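You operate a simulated robot arm through the tools that you are given. There is no shell and no other tool. Be economical: measure what you need, move in short steps, check, and stop when the job is done.

You run a simulated robot arm. Do the job below in one go: nothing can be reset, and whatever is moved stays where it is left.

## Task
Fetch the green spool and set it on the top of the boxing table.
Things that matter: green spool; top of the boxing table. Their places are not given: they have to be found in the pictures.

It is judged by the outcome, as a careful person would: the job done as asked, and still so three seconds after it is handed in. It fails if anything else is knocked over, pushed out of place, dropped, spilled or broken.

## Robot
A 7-joint arm with a two-finger parallel gripper, fixed in place. Base frame: the origin is at the foot of the arm, x ahead of it, y to its left, z up. Lengths are in mm, angles in degrees, forces in N, time in s.
With the tool pointing down near the work surface it reaches from about 160 to 660 mm from the base axis. Its first joint turns from -66.0 to 66.0 degrees. Payload 2.4 kg.
Tool frame: the origin (TCP) lies between the finger pads and is the grasp point; the fingertips stand 30 mm ahead of it; z points along the fingers, y is the line along which they close. The gripper opens to 94 mm. The fingers are 28 mm wide and 10 mm thick; the gripper's body (50 by 96 mm) begins 55 mm behind the TCP.
Orientation is that of the tool frame in the base frame, as [roll, pitch, yaw] about the fixed x, y, z axes, in that order (R = Rz(yaw) Ry(pitch) Rx(roll)). With the fingers straight down and closing along the base's y, the tool's x points along the base's -x, its y along +y and its z along -z.

## Interface
- The arm moves only by the tool play_rows. Its argument "targets" is one flat list of numbers, 7 for each row, row after row: the shift along the tool's x, y, z in mm, then the turn, a rotation vector about the tool's x, y, z in degrees, then the finger opening in mm, from 0 to 94. In form: [dx, dy, dz, wx, wy, wz, gripper, dx, dy, dz, wx, wy, wz, gripper, ...]. A call has 1 to 12 rows; each row shifts and turns the commanded pose from where the row before left it, along the tool's axes as they then stand. A row lasts 0.2 s, in which the tool goes at most 50 mm and 8.6 degrees; a call with a longer step from one row to the next is refused whole, and so is a gripper value outside its range. A pose out of reach is approached as far as the arm can. The call stops where the force on the tool passes 40 N (or 10 N more than at its start, if that is more) or the arm is blocked; 0.2 s more then pass. The fingers move at their own pace (about 153 mm/s each) and stop on an object; they squeeze with about 32 N. The grip force told is the motor's: it shows also when the fingers shut on nothing. Time passes only in rows, and 0.2 s behind the last, so rows that do not move let the fingers close. It gives the time, the measured TCP pose, the force on the tool (base axes), the opening and the grip force at its end, in the units of the frame above (readings bear some noise).
- Cameras (640 x 400 px; columns grow to the right, rows downward): "scene" is fixed at [49.4, 490.4, 1436.7]; the picture's right is [-0.60, -0.80, 0.00], its down [-0.51, 0.39, -0.76] and it looks along [0.61, -0.46, -0.64] (base axes); focal length 276 px, centre (320, 200). "wrist" rides on the gripper at [-37, 0, -58] in the tool frame; the picture's right is [0.00, -1.00, 0.00], its down [0.97, 0.00, -0.24] and it looks along [0.24, 0.00, 0.97] (tool axes); focal length 218 px, centre (320, 200).
- grab_frame(camera): a new picture of that camera. It takes no simulated time.
- probe_pixels(camera, pixels): there is no depth. For up to 12 entries [column, row, z] of the newest picture of that camera ("zoom" is the newest enlarged one), the place [x, y] in the base frame at which the ray of that pixel passes the height z, good to about 3 mm. It takes no simulated time.
- close_up(camera, box): a new picture of the part [left, top, right, bottom] of that camera's present view, enlarged. It takes no simulated time.
- close_job(): hands the job in; it is judged then, once.

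Keep the steps short. Do not move on a guess: measure, check each grasp and each placing, and mend mistakes. In all there are 60 turns and 30 pictures (those below and enlarged ones count). Leave the gripper open and the arm clear of the work at the hand-in unless told otherwise, and finish with a single line.

The tools are called after "Request:" by a JSON object that holds its "method" and its "body". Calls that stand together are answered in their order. play_rows: Moves the arm, as the interface text tells. Its arguments: {"type":"object","properties":{"targets":{"type":"array"}},"required":["targets"]} The other tools are called the same way: grab_frame (camera) takes a picture; probe_pixels (camera, pixels) gives the place at which the rays of pixels pass given heights; close_up (camera, box) takes an enlarged picture of a part of a camera's view; close_job () hands the job in.

At the start:

```text
clock: 0.0
ee_pos: [285.1, 14.1, 1236.9]
tool_rot: [180.0, -0.1, 179.9]
ft_force: [-0.1, -0.3, 0.2]
finger_gap: 94.1
grasp_force: 0.1
```

scene: 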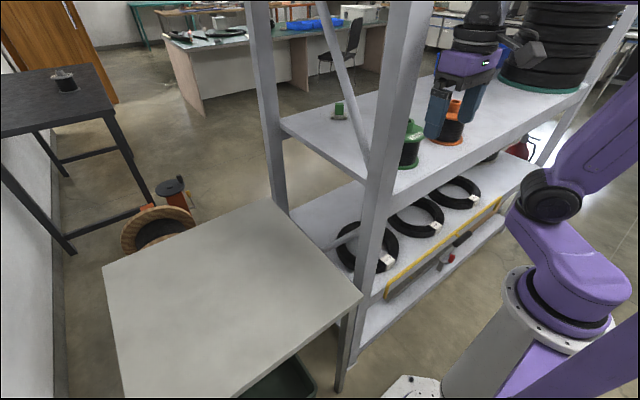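
wrist: 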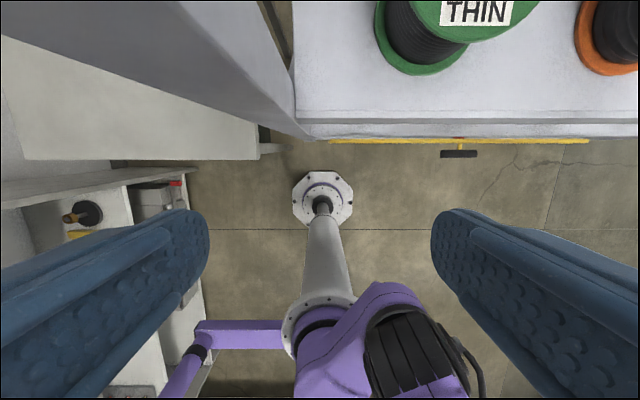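

The shelf shows a green-flanged spool near (410,145), a small green thing near (339,110), and a grey table at lower left. I'll enlarge both areas.

Request:
{"method": "close_up", "body": {"camera": "scene", "box": [300, 60, 540, 210]}}

Request:
{"method": "close_up", "body": {"camera": "scene", "box": [80, 180, 400, 400]}}

```text
2.67 times, centred on (420, 135) of scene
```

zoom: 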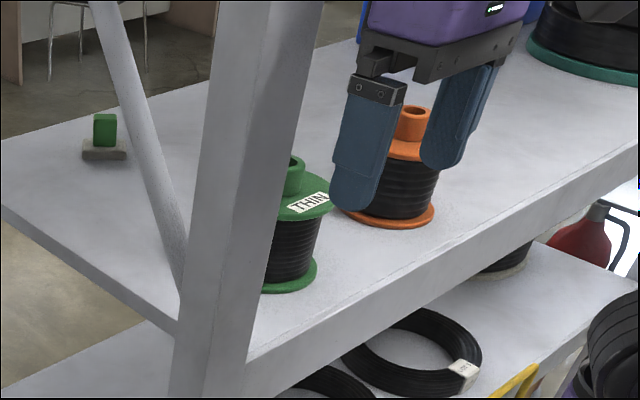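

```text
1.82 times, centred on (240, 290) of scene
```

zoom: 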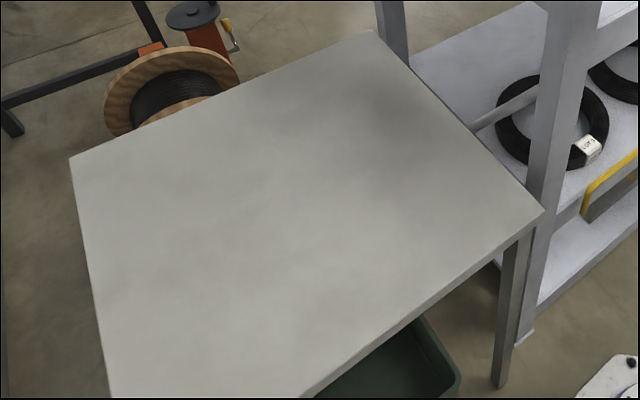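

The green spool has a green hub on top and a "THIN" label. The table's near-right corner shows at scene (362,295) and wrist (258,158). I'll probe both at several heights to find the table height, and do the same for the spool flange.

Request:
{"method": "probe_pixels", "body": {"camera": "scene", "pixels": [[362, 295, 1015], [362, 295, 900], [362, 295, 800], [362, 295, 700], [104, 268, 1015], [104, 268, 800], [266, 200, 800], [266, 200, 1015], [408, 165, 1015], [413, 128, 1090], [413, 128, 1110]]}}

Request:
{"method": "probe_pixels", "body": {"camera": "wrist", "pixels": [[258, 158, 1015], [258, 158, 900], [258, 158, 800], [258, 158, 700], [22, 160, 800], [22, 160, 1015], [297, 110, 1015], [590, 120, 1015], [420, 70, 1015], [476, 12, 1100]]}}

Request:
{"method": "close_up", "body": {"camera": "wrist", "box": [160, 0, 480, 200]}}

```text
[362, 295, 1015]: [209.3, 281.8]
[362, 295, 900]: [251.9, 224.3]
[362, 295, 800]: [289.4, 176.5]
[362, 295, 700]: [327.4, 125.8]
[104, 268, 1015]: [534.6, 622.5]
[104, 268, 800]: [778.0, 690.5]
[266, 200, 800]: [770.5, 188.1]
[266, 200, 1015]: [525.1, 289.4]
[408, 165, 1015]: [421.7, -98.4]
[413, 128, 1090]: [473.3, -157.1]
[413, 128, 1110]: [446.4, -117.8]
```

```text
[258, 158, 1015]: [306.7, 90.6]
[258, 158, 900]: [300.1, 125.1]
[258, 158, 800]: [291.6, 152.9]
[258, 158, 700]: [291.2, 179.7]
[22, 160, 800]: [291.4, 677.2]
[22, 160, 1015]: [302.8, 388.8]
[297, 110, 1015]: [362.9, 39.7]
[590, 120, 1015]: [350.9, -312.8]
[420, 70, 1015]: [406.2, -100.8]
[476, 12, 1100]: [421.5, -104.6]
```

```text
2.00 times, centred on (320, 100) of wrist
```

zoom: 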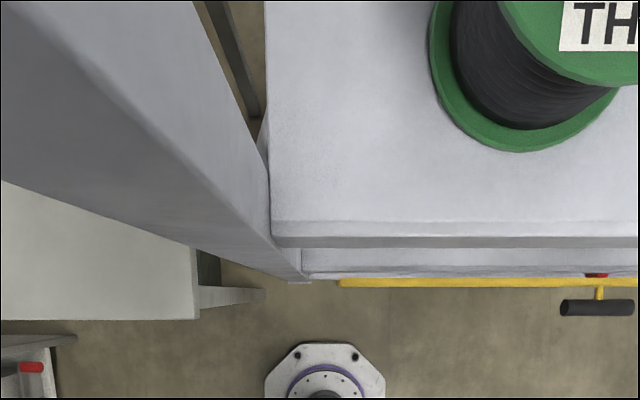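

The two views agree on the table at about z≈780, with its near corner at about (290,165). The shelf is at z≈1015, with the spool near (430,-105). I'll move at constant height towards above the spool for a better look. The fingertips stay near z 1207, well above it.

Request:
{"method": "play_rows", "body": {"targets": [0, -30, 0, 0, 0, 0, 94, 0, -30, 0, 0, 0, 0, 94, 0, -30, 0, 0, 0, 0, 94, 0, -29, 0, 0, 0, 0, 94, -30, 0, 0, 0, 0, 0, 94, -30, 0, 0, 0, 0, 0, 94, -30, 0, 0, 0, 0, 0, 94, -25, 0, 0, 0, 0, 0, 94]}}

Request:
{"method": "grab_frame", "body": {"camera": "wrist"}}

Request:
{"method": "grab_frame", "body": {"camera": "scene"}}

```text
clock: 1.8
ee_pos: [401.4, -106.5, 1237.0]
tool_rot: [179.9, 0.1, -179.9]
ft_force: [0.0, -0.3, 0.6]
finger_gap: 94.0
grasp_force: 0.0
```

```text
24 pictures are left
```

wrist: 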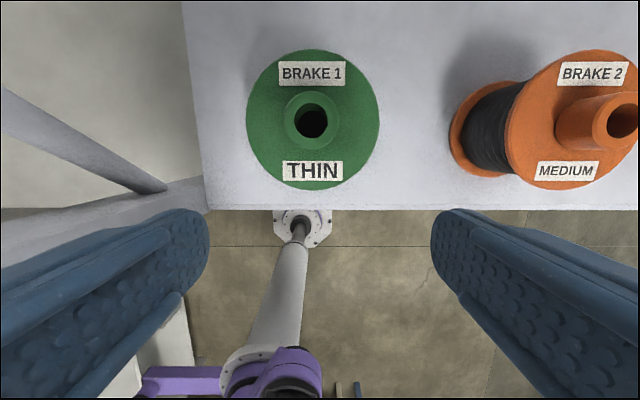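

```text
23 pictures are left
```

scene: 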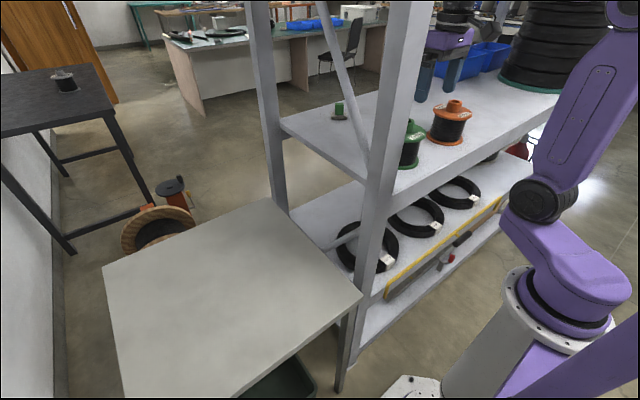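

The green spool is now almost under the camera: flange centre about (313,120), hub hole (311,121). I'll probe heights on the flange and hub. The orange spool looks the same shape and shows in both views, so I'll use it as a height reference.

Request:
{"method": "probe_pixels", "body": {"camera": "wrist", "pixels": [[311, 121, 1100], [311, 121, 1120], [311, 121, 1140], [247, 118, 1090], [379, 118, 1090], [313, 190, 1090], [313, 50, 1090], [622, 121, 1100], [622, 121, 1120], [622, 121, 1140], [450, 140, 1020], [480, 177, 1020]]}}

Request:
{"method": "close_up", "body": {"camera": "scene", "box": [380, 80, 500, 180]}}

Request:
{"method": "close_up", "body": {"camera": "wrist", "box": [220, 30, 420, 210]}}

```text
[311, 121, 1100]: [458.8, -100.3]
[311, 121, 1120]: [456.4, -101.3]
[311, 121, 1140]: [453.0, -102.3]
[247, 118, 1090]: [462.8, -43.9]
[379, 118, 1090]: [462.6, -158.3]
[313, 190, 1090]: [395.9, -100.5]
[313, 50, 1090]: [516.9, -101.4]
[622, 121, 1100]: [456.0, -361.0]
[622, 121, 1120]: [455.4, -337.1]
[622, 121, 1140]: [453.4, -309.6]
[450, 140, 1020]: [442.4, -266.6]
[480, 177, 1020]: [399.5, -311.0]
```

```text
4.00 times, centred on (440, 130) of scene
```

zoom: 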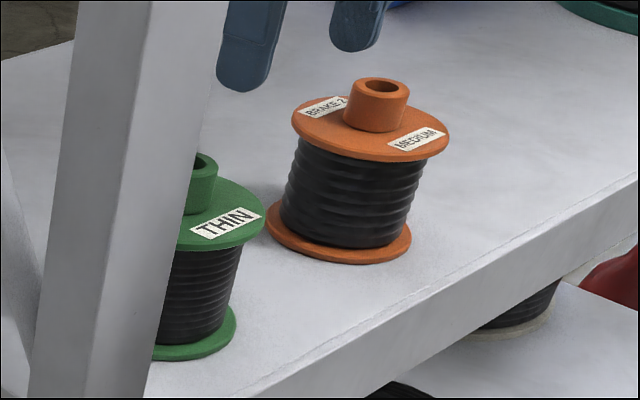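

```text
2.22 times, centred on (320, 120) of wrist
```

zoom: 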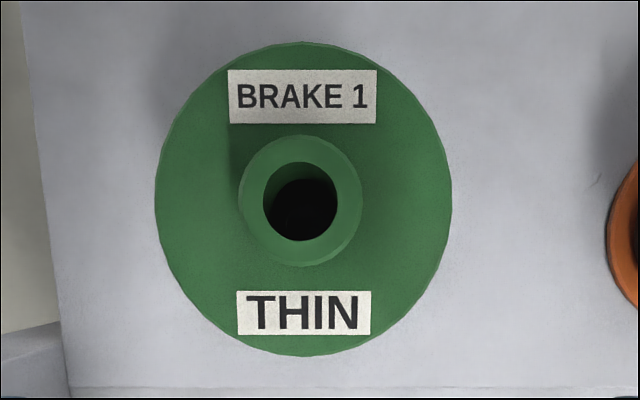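

Now the scene rays of the orange hub top at (455,101.5) and bottom flange, plus green points, to fix the heights.

Request:
{"method": "probe_pixels", "body": {"camera": "scene", "pixels": [[455.2, 101.5, 1100], [455.2, 101.5, 1120], [455.2, 101.5, 1140], [455.2, 101.5, 1160], [433, 110.5, 1100], [472.3, 114, 1100], [406, 120, 1140], [407, 170, 1015], [426, 133, 1100], [426, 133, 1120]]}}

```text
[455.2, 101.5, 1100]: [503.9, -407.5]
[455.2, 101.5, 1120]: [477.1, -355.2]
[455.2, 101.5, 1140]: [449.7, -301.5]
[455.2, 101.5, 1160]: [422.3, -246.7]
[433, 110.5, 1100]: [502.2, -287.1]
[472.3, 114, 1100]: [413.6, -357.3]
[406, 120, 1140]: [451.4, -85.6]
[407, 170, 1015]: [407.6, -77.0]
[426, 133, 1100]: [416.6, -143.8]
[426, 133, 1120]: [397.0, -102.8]
```

Rays agree: hub top at z≈1137, hub about 41 mm wide, centre about (453.5,-102), flange about 107 mm wide at z≈1105. The flange is wider than the gripper, so I'll grip the hub. I'll centre over it first, then lower to TCP 1160 and check.

Request:
{"method": "play_rows", "body": {"targets": [-26, 2, 0, 0, 0, 0, 94, -26, 2, 0, 0, 0, 0, 94, 0, 0, 20, 0, 0, 0, 94, 0, 0, 20, 0, 0, 0, 94, 0, 0, 20, 0, 0, 0, 94, 0, 0, 17, 0, 0, 0, 94, 0, 0, 0, 0, 0, 0, 94]}}

Request:
{"method": "grab_frame", "body": {"camera": "wrist"}}

Request:
{"method": "close_up", "body": {"camera": "scene", "box": [360, 60, 520, 180]}}

```text
clock: 3.4
ee_pos: [450.6, -100.3, 1158.1]
tool_rot: [-179.9, 0.0, -180.0]
ft_force: [0.6, 0.6, -1.6]
finger_gap: 94.0
grasp_force: 0.1
```

```text
20 pictures are left
```

wrist: 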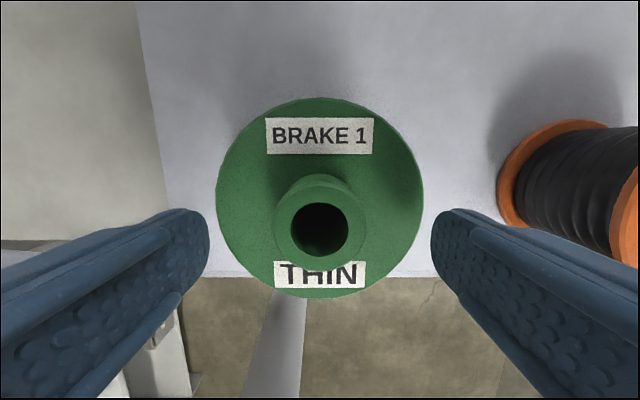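

```text
3.33 times, centred on (440, 120) of scene
```

zoom: 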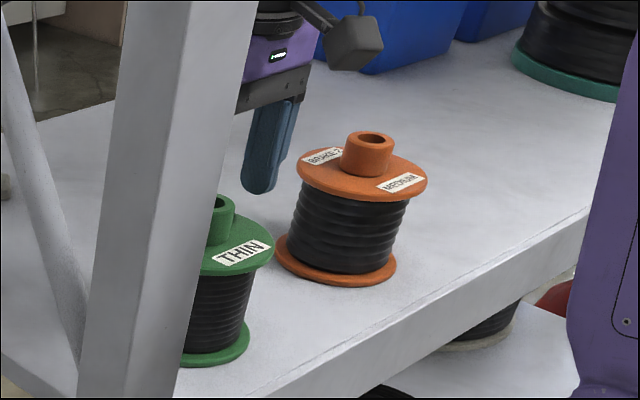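

The hub sits centred between the fingers. I'll remeasure the hub top at (320,229) from this closer position.

Request:
{"method": "probe_pixels", "body": {"camera": "wrist", "pixels": [[320, 229, 1137], [320, 229, 1130], [275, 229, 1137], [366, 229, 1137], [217, 195, 1105], [423, 195, 1105], [320, 97, 1105], [320, 298, 1105]]}}

Request:
{"method": "probe_pixels", "body": {"camera": "zoom", "pixels": [[259, 193, 1128], [259, 193, 1120], [222, 199, 1137], [222, 199, 1127]]}}

```text
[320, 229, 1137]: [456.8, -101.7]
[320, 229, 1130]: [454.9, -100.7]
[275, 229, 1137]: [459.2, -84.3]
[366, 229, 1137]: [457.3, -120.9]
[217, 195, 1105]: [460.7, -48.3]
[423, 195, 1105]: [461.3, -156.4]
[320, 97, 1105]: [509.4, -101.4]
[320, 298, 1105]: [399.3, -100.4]
```

```text
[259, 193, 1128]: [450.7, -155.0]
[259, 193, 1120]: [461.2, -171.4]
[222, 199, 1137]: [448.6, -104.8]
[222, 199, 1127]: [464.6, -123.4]
```

Hub centre is about (457,-101.5) and the flange top about z 1107. I'll shift 6 mm ahead, go down 15 mm (tips at about 1113, clear of the flange), and close slowly.

Request:
{"method": "play_rows", "body": {"targets": [-6, -1, 0, 0, 0, 0, 94, 0, 0, 8, 0, 0, 0, 94, 0, 0, 7, 0, 0, 0, 94, 0, 0, 0, 0, 0, 0, 60, 0, 0, 0, 0, 0, 0, 45, 0, 0, 0, 0, 0, 0, 20, 0, 0, 0, 0, 0, 0, 20, 0, 0, 0, 0, 0, 0, 20]}}

Request:
{"method": "grab_frame", "body": {"camera": "wrist"}}

```text
clock: 5.2
ee_pos: [456.4, -101.5, 1143.1]
tool_rot: [180.0, 0.0, 180.0]
ft_force: [-0.2, 2.9, -0.5]
finger_gap: 39.8
grasp_force: 32.5
```

```text
18 pictures are left
```

wrist: 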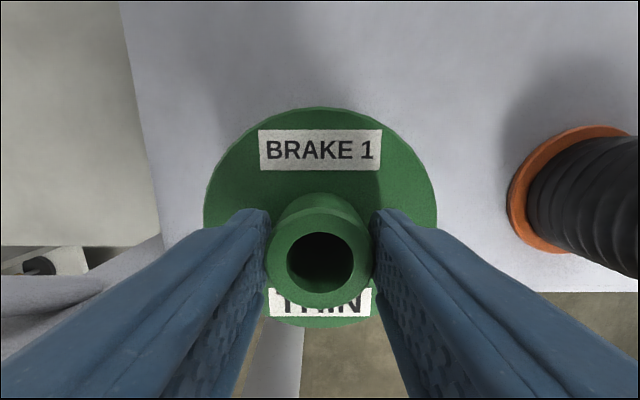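

The fingers stopped on the hub at 39.8 mm with 32 N. Lift a little and check the grip.

Request:
{"method": "play_rows", "body": {"targets": [0, 0, -10, 0, 0, 0, 20, 0, 0, -15, 0, 0, 0, 20, 0, 0, -15, 0, 0, 0, 20, 0, 0, 0, 0, 0, 0, 20]}}

Request:
{"method": "grab_frame", "body": {"camera": "wrist"}}

Request:
{"method": "grab_frame", "body": {"camera": "scene"}}

```text
clock: 6.2
ee_pos: [457.7, -101.7, 1184.1]
tool_rot: [-179.9, 0.0, 180.0]
ft_force: [-0.9, -0.6, -5.3]
finger_gap: 39.9
grasp_force: 32.0
```

```text
17 pictures are left
```

wrist: 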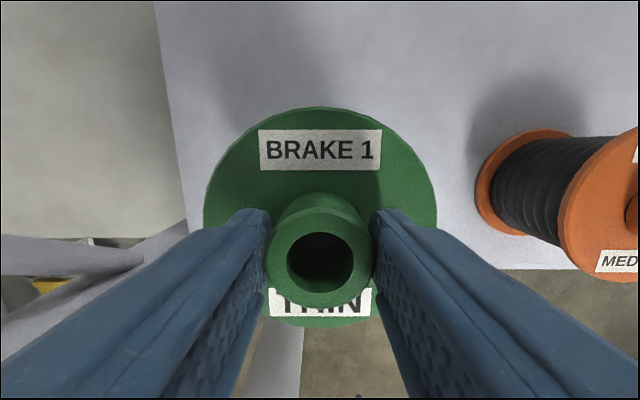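

```text
16 pictures are left
```

scene: 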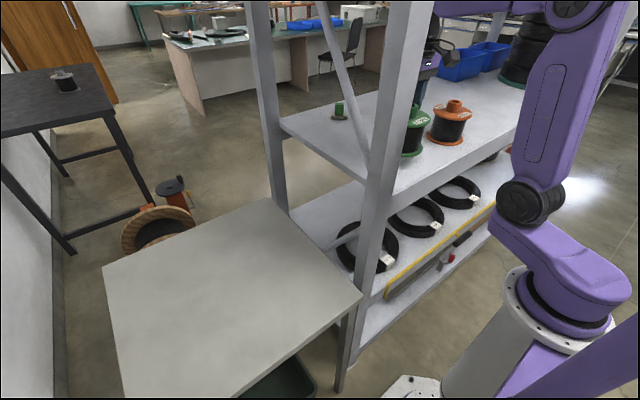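

It's held firmly: the gap is steady, about 0.5 kg shows in the force, and the spool is level. Its bottom is about 128 mm below the TCP, now z≈1056. The shelf's corner post stands at x≥335, y≈40–100, so I'll pull straight back towards the base to x≈220 before swinging left.

Request:
{"method": "play_rows", "body": {"targets": [10, 0, 0, 0, 0, 0, 20, 20, 0, 0, 0, 0, 0, 20, 22, 0, 0, 0, 0, 0, 20, 22, 0, 0, 0, 0, 0, 20, 22, 0, 0, 0, 0, 0, 20, 22, 0, 0, 0, 0, 0, 20, 22, 0, 0, 0, 0, 0, 20, 22, 0, 0, 0, 0, 0, 20, 22, 0, 0, 0, 0, 0, 20, 22, 0, 0, 0, 0, 0, 20, 20, 0, 0, 0, 0, 0, 20, 10, 0, 0, 0, 0, 0, 20]}}

Request:
{"method": "grab_frame", "body": {"camera": "scene"}}

Request:
{"method": "grab_frame", "body": {"camera": "wrist"}}

```text
clock: 8.8
ee_pos: [221.3, -102.1, 1183.1]
tool_rot: [179.9, 0.0, 180.0]
ft_force: [-0.9, -0.2, -5.9]
finger_gap: 39.5
grasp_force: 32.0
```

```text
15 pictures are left
```

scene: 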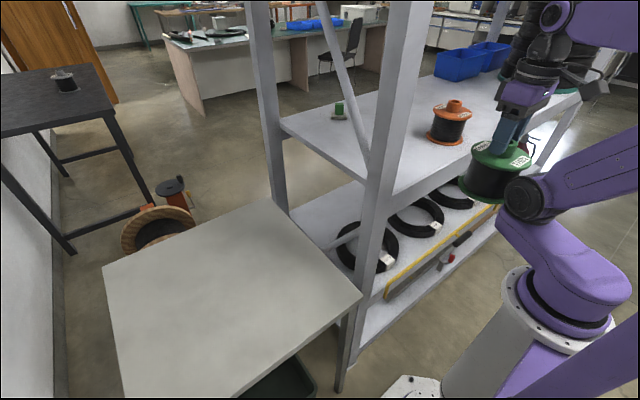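

```text
14 pictures are left
```

wrist: 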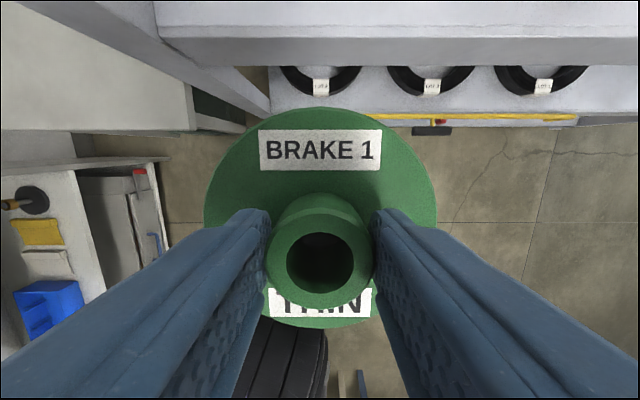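

The spool is clear of the shelf edge. Now I'll swing left as if turning about the base axis alone, at constant radius 243 and 5° per row. That gives at least 35 mm clearance from the post. First half, then check.

Request:
{"method": "play_rows", "body": {"targets": [-8.05, 19.6, 0, 0, 0, -5, 20, -8.05, 19.6, 0, 0, 0, -5, 20, -8.05, 19.6, 0, 0, 0, -5, 20, -8.05, 19.6, 0, 0, 0, -5, 20]}}

Request:
{"method": "grab_frame", "body": {"camera": "scene"}}

```text
clock: 9.8
ee_pos: [243.7, -19.0, 1183.9]
tool_rot: [180.0, 0.0, -160.1]
ft_force: [0.6, 0.9, -5.8]
finger_gap: 39.9
grasp_force: 32.7
```

```text
13 pictures are left
```

scene: 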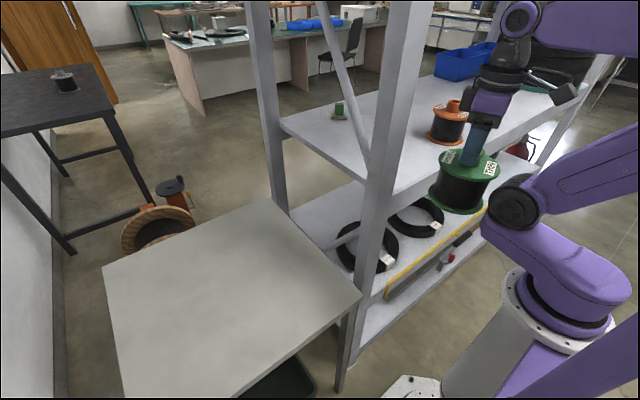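

The pose follows the arc and the force is steady. Continue the swing by 40°.

Request:
{"method": "play_rows", "body": {"targets": [-8.05, 19.6, 0, 0, 0, -5, 20, -8.05, 19.6, 0, 0, 0, -5, 20, -8.05, 19.6, 0, 0, 0, -5, 20, -8.05, 19.6, 0, 0, 0, -5, 20, -8.05, 19.6, 0, 0, 0, -5, 20, -8.05, 19.6, 0, 0, 0, -5, 20, -8.05, 19.6, 0, 0, 0, -5, 20, -8.05, 19.6, 0, 0, 0, -5, 20, -8.05, 19.6, 0, 0, 0, -5, 20]}}

Request:
{"method": "grab_frame", "body": {"camera": "scene"}}

Request:
{"method": "grab_frame", "body": {"camera": "wrist"}}

```text
clock: 11.8
ee_pos: [187.5, 158.8, 1184.5]
tool_rot: [179.9, 0.0, -115.0]
ft_force: [-0.7, 0.1, -5.0]
finger_gap: 39.9
grasp_force: 32.1
```

```text
12 pictures are left
```

scene: 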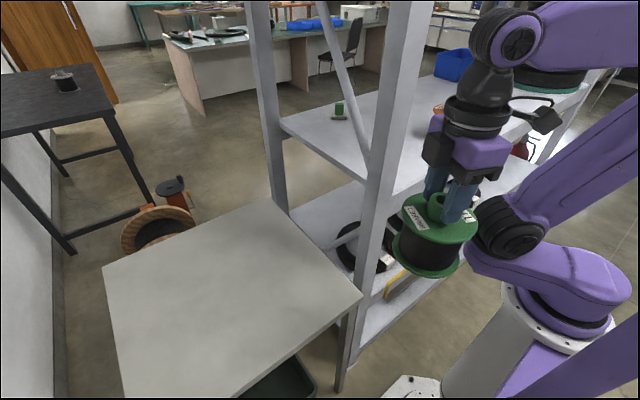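

```text
11 pictures are left
```

wrist: 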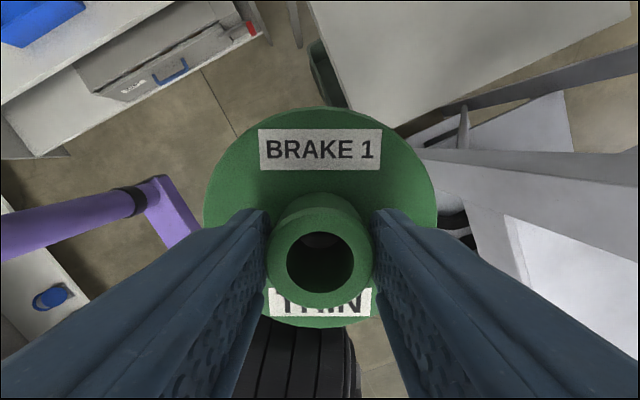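

The spool is clear of the post and the table is ahead (top of the wrist view). I'll extend over the table towards (370,300) at the same height.

Request:
{"method": "play_rows", "body": {"targets": [-17.1, -8.8, 0, 0, 0, 0, 20, -17.1, -8.8, 0, 0, 0, 0, 20, -17.1, -8.8, 0, 0, 0, 0, 20, -17.1, -8.8, 0, 0, 0, 0, 20, -17.1, -8.8, 0, 0, 0, 0, 20, -17.1, -8.8, 0, 0, 0, 0, 20, -17.1, -8.8, 0, 0, 0, 0, 20, -17.1, -8.8, 0, 0, 0, 0, 20, -17.1, -8.8, 0, 0, 0, 0, 20, -17.1, -8.8, 0, 0, 0, 0, 20, -17.1, -8.8, 0, 0, 0, 0, 20, -17.1, -8.8, 0, 0, 0, 0, 20]}}

Request:
{"method": "grab_frame", "body": {"camera": "wrist"}}

Request:
{"method": "grab_frame", "body": {"camera": "scene"}}

```text
clock: 14.4
ee_pos: [370.4, 300.6, 1182.0]
tool_rot: [-180.0, -0.1, -115.0]
ft_force: [-0.1, 0.9, -5.2]
finger_gap: 39.7
grasp_force: 31.7
```

```text
10 pictures are left
```

wrist: 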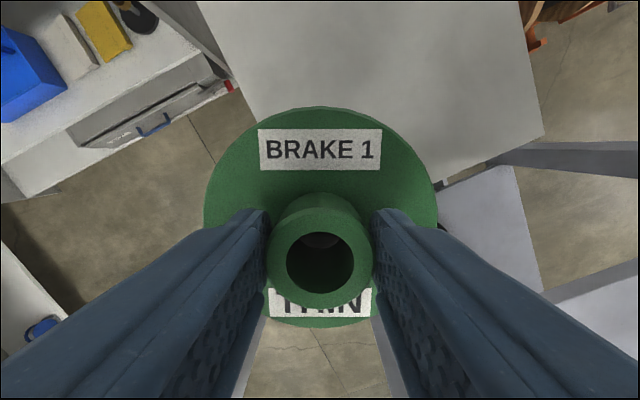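

```text
9 pictures are left
```

scene: 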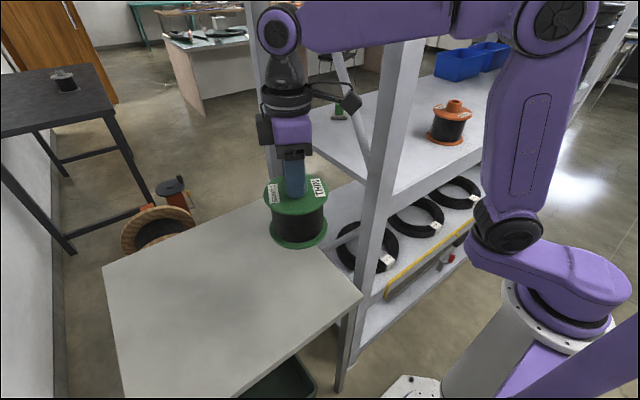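

The spool is over the table area. The table's far-right corner shows at wrist (543,138) and scene (268,199). I'll triangulate the table height again, plus its near edge.

Request:
{"method": "probe_pixels", "body": {"camera": "wrist", "pixels": [[543, 138, 820], [543, 138, 800], [543, 138, 780], [543, 138, 750], [252, 110, 780], [440, 186, 780], [235, 80, 780]]}}

Request:
{"method": "probe_pixels", "body": {"camera": "scene", "pixels": [[268, 199, 820], [268, 199, 800], [268, 199, 780], [268, 199, 750], [362, 293, 780], [360, 298, 780], [235, 398, 780], [104, 268, 780]]}}

```text
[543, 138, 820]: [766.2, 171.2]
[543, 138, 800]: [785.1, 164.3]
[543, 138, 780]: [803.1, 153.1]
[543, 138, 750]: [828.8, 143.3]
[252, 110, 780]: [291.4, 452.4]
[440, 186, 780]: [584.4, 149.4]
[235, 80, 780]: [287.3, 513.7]
```

```text
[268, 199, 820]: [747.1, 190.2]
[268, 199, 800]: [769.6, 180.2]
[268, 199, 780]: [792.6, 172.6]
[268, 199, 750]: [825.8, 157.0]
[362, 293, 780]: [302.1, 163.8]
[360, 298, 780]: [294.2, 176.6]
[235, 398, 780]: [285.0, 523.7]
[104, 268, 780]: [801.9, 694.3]
```

The table is at about z 750–780, spanning x≈290–800 and y≈155–690. I'll shift further in to about (415,330) and lower to TCP≈932, which leaves the bottom about 25 mm or more above the top.

Request:
{"method": "play_rows", "body": {"targets": [-15.4, -9.4, 0, 0, 0, 0, 20, -15.4, -9.4, 0, 0, 0, 0, 20, -15.4, -9.4, 0, 0, 0, 0, 20, 0, 0, 20, 0, 0, 0, 20, 0, 0, 30, 0, 0, 0, 20, 0, 0, 35, 0, 0, 0, 20, 0, 0, 35, 0, 0, 0, 20, 0, 0, 35, 0, 0, 0, 20, 0, 0, 35, 0, 0, 0, 20, 0, 0, 30, 0, 0, 0, 20, 0, 0, 20, 0, 0, 0, 20, 0, 0, 10, 0, 0, 0, 20]}}

Request:
{"method": "grab_frame", "body": {"camera": "scene"}}

```text
clock: 17.0
ee_pos: [413.3, 329.0, 934.0]
tool_rot: [179.9, 0.0, -115.0]
ft_force: [0.5, 0.0, -5.4]
finger_gap: 39.7
grasp_force: 32.5
```

```text
8 pictures are left
```

scene: 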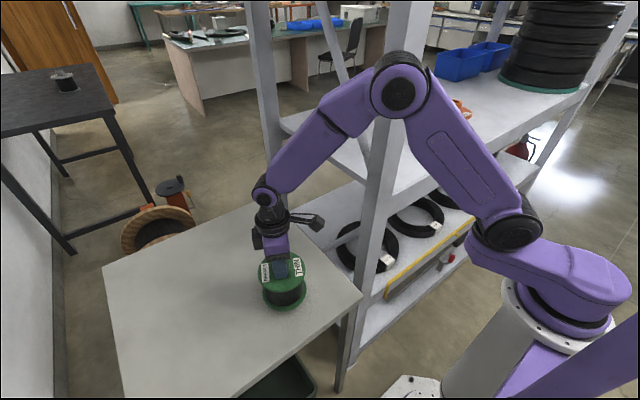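

The spool hovers over the table with a shadow just below. I'll lower slowly in small steps, watching the vertical force.

Request:
{"method": "play_rows", "body": {"targets": [0, 0, 3, 0, 0, 0, 20, 0, 0, 3, 0, 0, 0, 20, 0, 0, 3, 0, 0, 0, 20, 0, 0, 3, 0, 0, 0, 20, 0, 0, 3, 0, 0, 0, 20, 0, 0, 3, 0, 0, 0, 20, 0, 0, 2, 0, 0, 0, 20]}}

Request:
{"method": "close_up", "body": {"camera": "scene", "box": [225, 220, 345, 330]}}

```text
clock: 18.6
ee_pos: [414.9, 329.1, 913.1]
tool_rot: [-180.0, 0.0, -115.0]
ft_force: [-1.0, -0.6, -5.4]
finger_gap: 39.8
grasp_force: 32.0
```

```text
3.64 times, centred on (285, 275) of scene
```

zoom: 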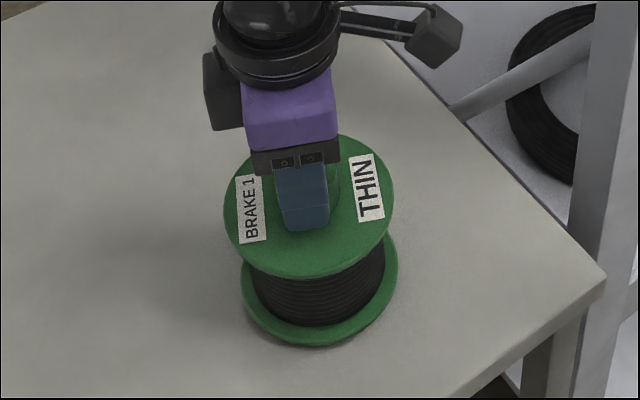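

No contact yet (-5.4 N). Continue in 2 mm steps.

Request:
{"method": "play_rows", "body": {"targets": [0, 0, 2, 0, 0, 0, 20, 0, 0, 2, 0, 0, 0, 20, 0, 0, 2, 0, 0, 0, 20, 0, 0, 2, 0, 0, 0, 20, 0, 0, 2, 0, 0, 0, 20]}}

```text
clock: 19.8
ee_pos: [416.6, 330.0, 905.8]
tool_rot: [-179.9, 0.2, -114.9]
ft_force: [-4.2, -4.8, 30.8]
finger_gap: 39.3
grasp_force: 31.8
```

Contact: the vertical force rose to +31 N at TCP 905.8, so the table is at about z 777. I'll back off 2 mm to ease the press before opening.

Request:
{"method": "play_rows", "body": {"targets": [0, 0, -1.5, 0, 0, 0, 20, 0, 0, -0.5, 0, 0, 0, 20, 0, 0, 0, 0, 0, 0, 20]}}

```text
clock: 20.6
ee_pos: [416.1, 329.9, 905.1]
tool_rot: [180.0, 0.1, -115.1]
ft_force: [2.3, 4.4, 8.3]
finger_gap: 40.0
grasp_force: 31.9
```

The remaining press is light (8 N) and the spool rests on the table. Open in place, wait, then look.

Request:
{"method": "play_rows", "body": {"targets": [0, 0, -0.5, 0, 0, 0, 20, 0, 0, 0, 0, 0, 0, 46, 0, 0, 0, 0, 0, 0, 60, 0, 0, 0, 0, 0, 0, 80, 0, 0, 0, 0, 0, 0, 80]}}

Request:
{"method": "grab_frame", "body": {"camera": "wrist"}}

```text
clock: 21.8
ee_pos: [416.2, 328.4, 906.2]
tool_rot: [-179.9, 0.0, -115.0]
ft_force: [0.1, -0.1, -0.6]
finger_gap: 80.2
grasp_force: 0.0
```

```text
6 pictures are left
```

wrist: 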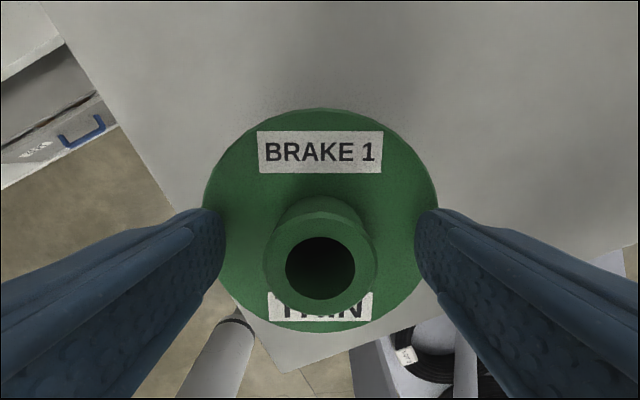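

The fingers are free of the hub (gap 80, force 0) and the spool stands on the table. Rise straight up, clear of it.

Request:
{"method": "play_rows", "body": {"targets": [0, 0, -10, 0, 0, 0, 80, 0, 0, -20, 0, 0, 0, 80, 0, 0, -30, 0, 0, 0, 90, 0, 0, -35, 0, 0, 0, 90, 0, 0, -35, 0, 0, 0, 90, 0, 0, -35, 0, 0, 0, 90, 0, 0, -35, 0, 0, 0, 90, 0, 0, -35, 0, 0, 0, 90, 0, 0, -20, 0, 0, 0, 90]}}

Request:
{"method": "grab_frame", "body": {"camera": "scene"}}

```text
clock: 23.8
ee_pos: [416.1, 330.2, 1164.0]
tool_rot: [180.0, 0.0, -115.0]
ft_force: [-0.7, 0.0, 1.1]
finger_gap: 90.1
grasp_force: 0.0
```

```text
5 pictures are left
```

scene: 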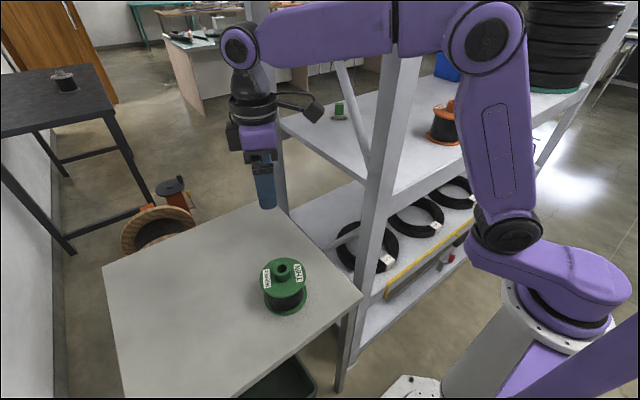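

The spool stands upright on the grey table. Before handing in, I'll look at the other bench seen at the left of the wrist views, to be sure this grey table is the one meant.

Request:
{"method": "grab_frame", "body": {"camera": "wrist"}}

Request:
{"method": "close_up", "body": {"camera": "wrist", "box": [0, 0, 240, 220]}}

```text
4 pictures are left
```

wrist: 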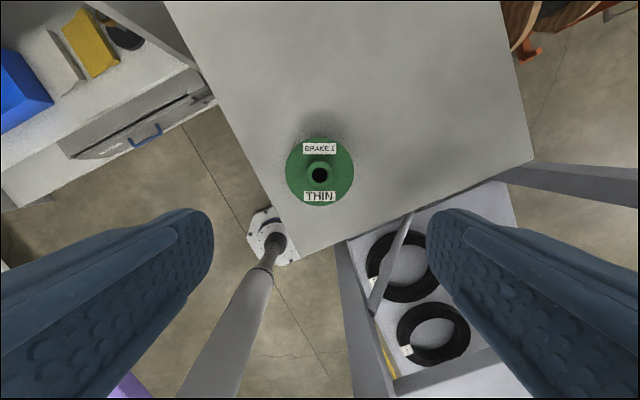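

```text
1.82 times, centred on (120, 110) of wrist
```

zoom: 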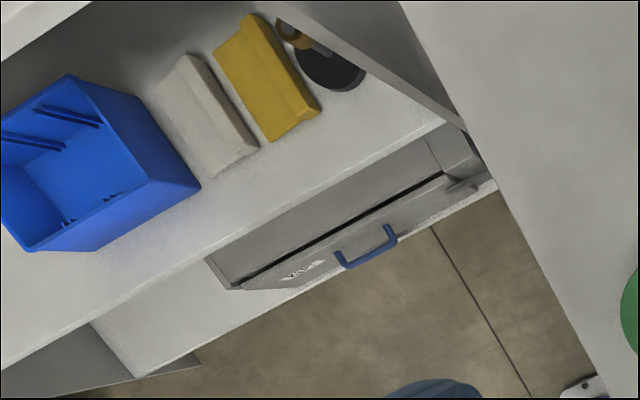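

The other furniture is a rack with bins and a drawer, not a table. So the plain grey table is the boxing table. The spool stands upright, well inside its edges, and the gripper is open and well above it. Nothing else has moved, so I'm handing in.

Request:
{"method": "close_job", "body": {}}

```text
The job is handed in.
```

The green spool is standing upright on the grey table, which I took to be the boxing table; nothing else was moved, and the gripper is open and clear above it.
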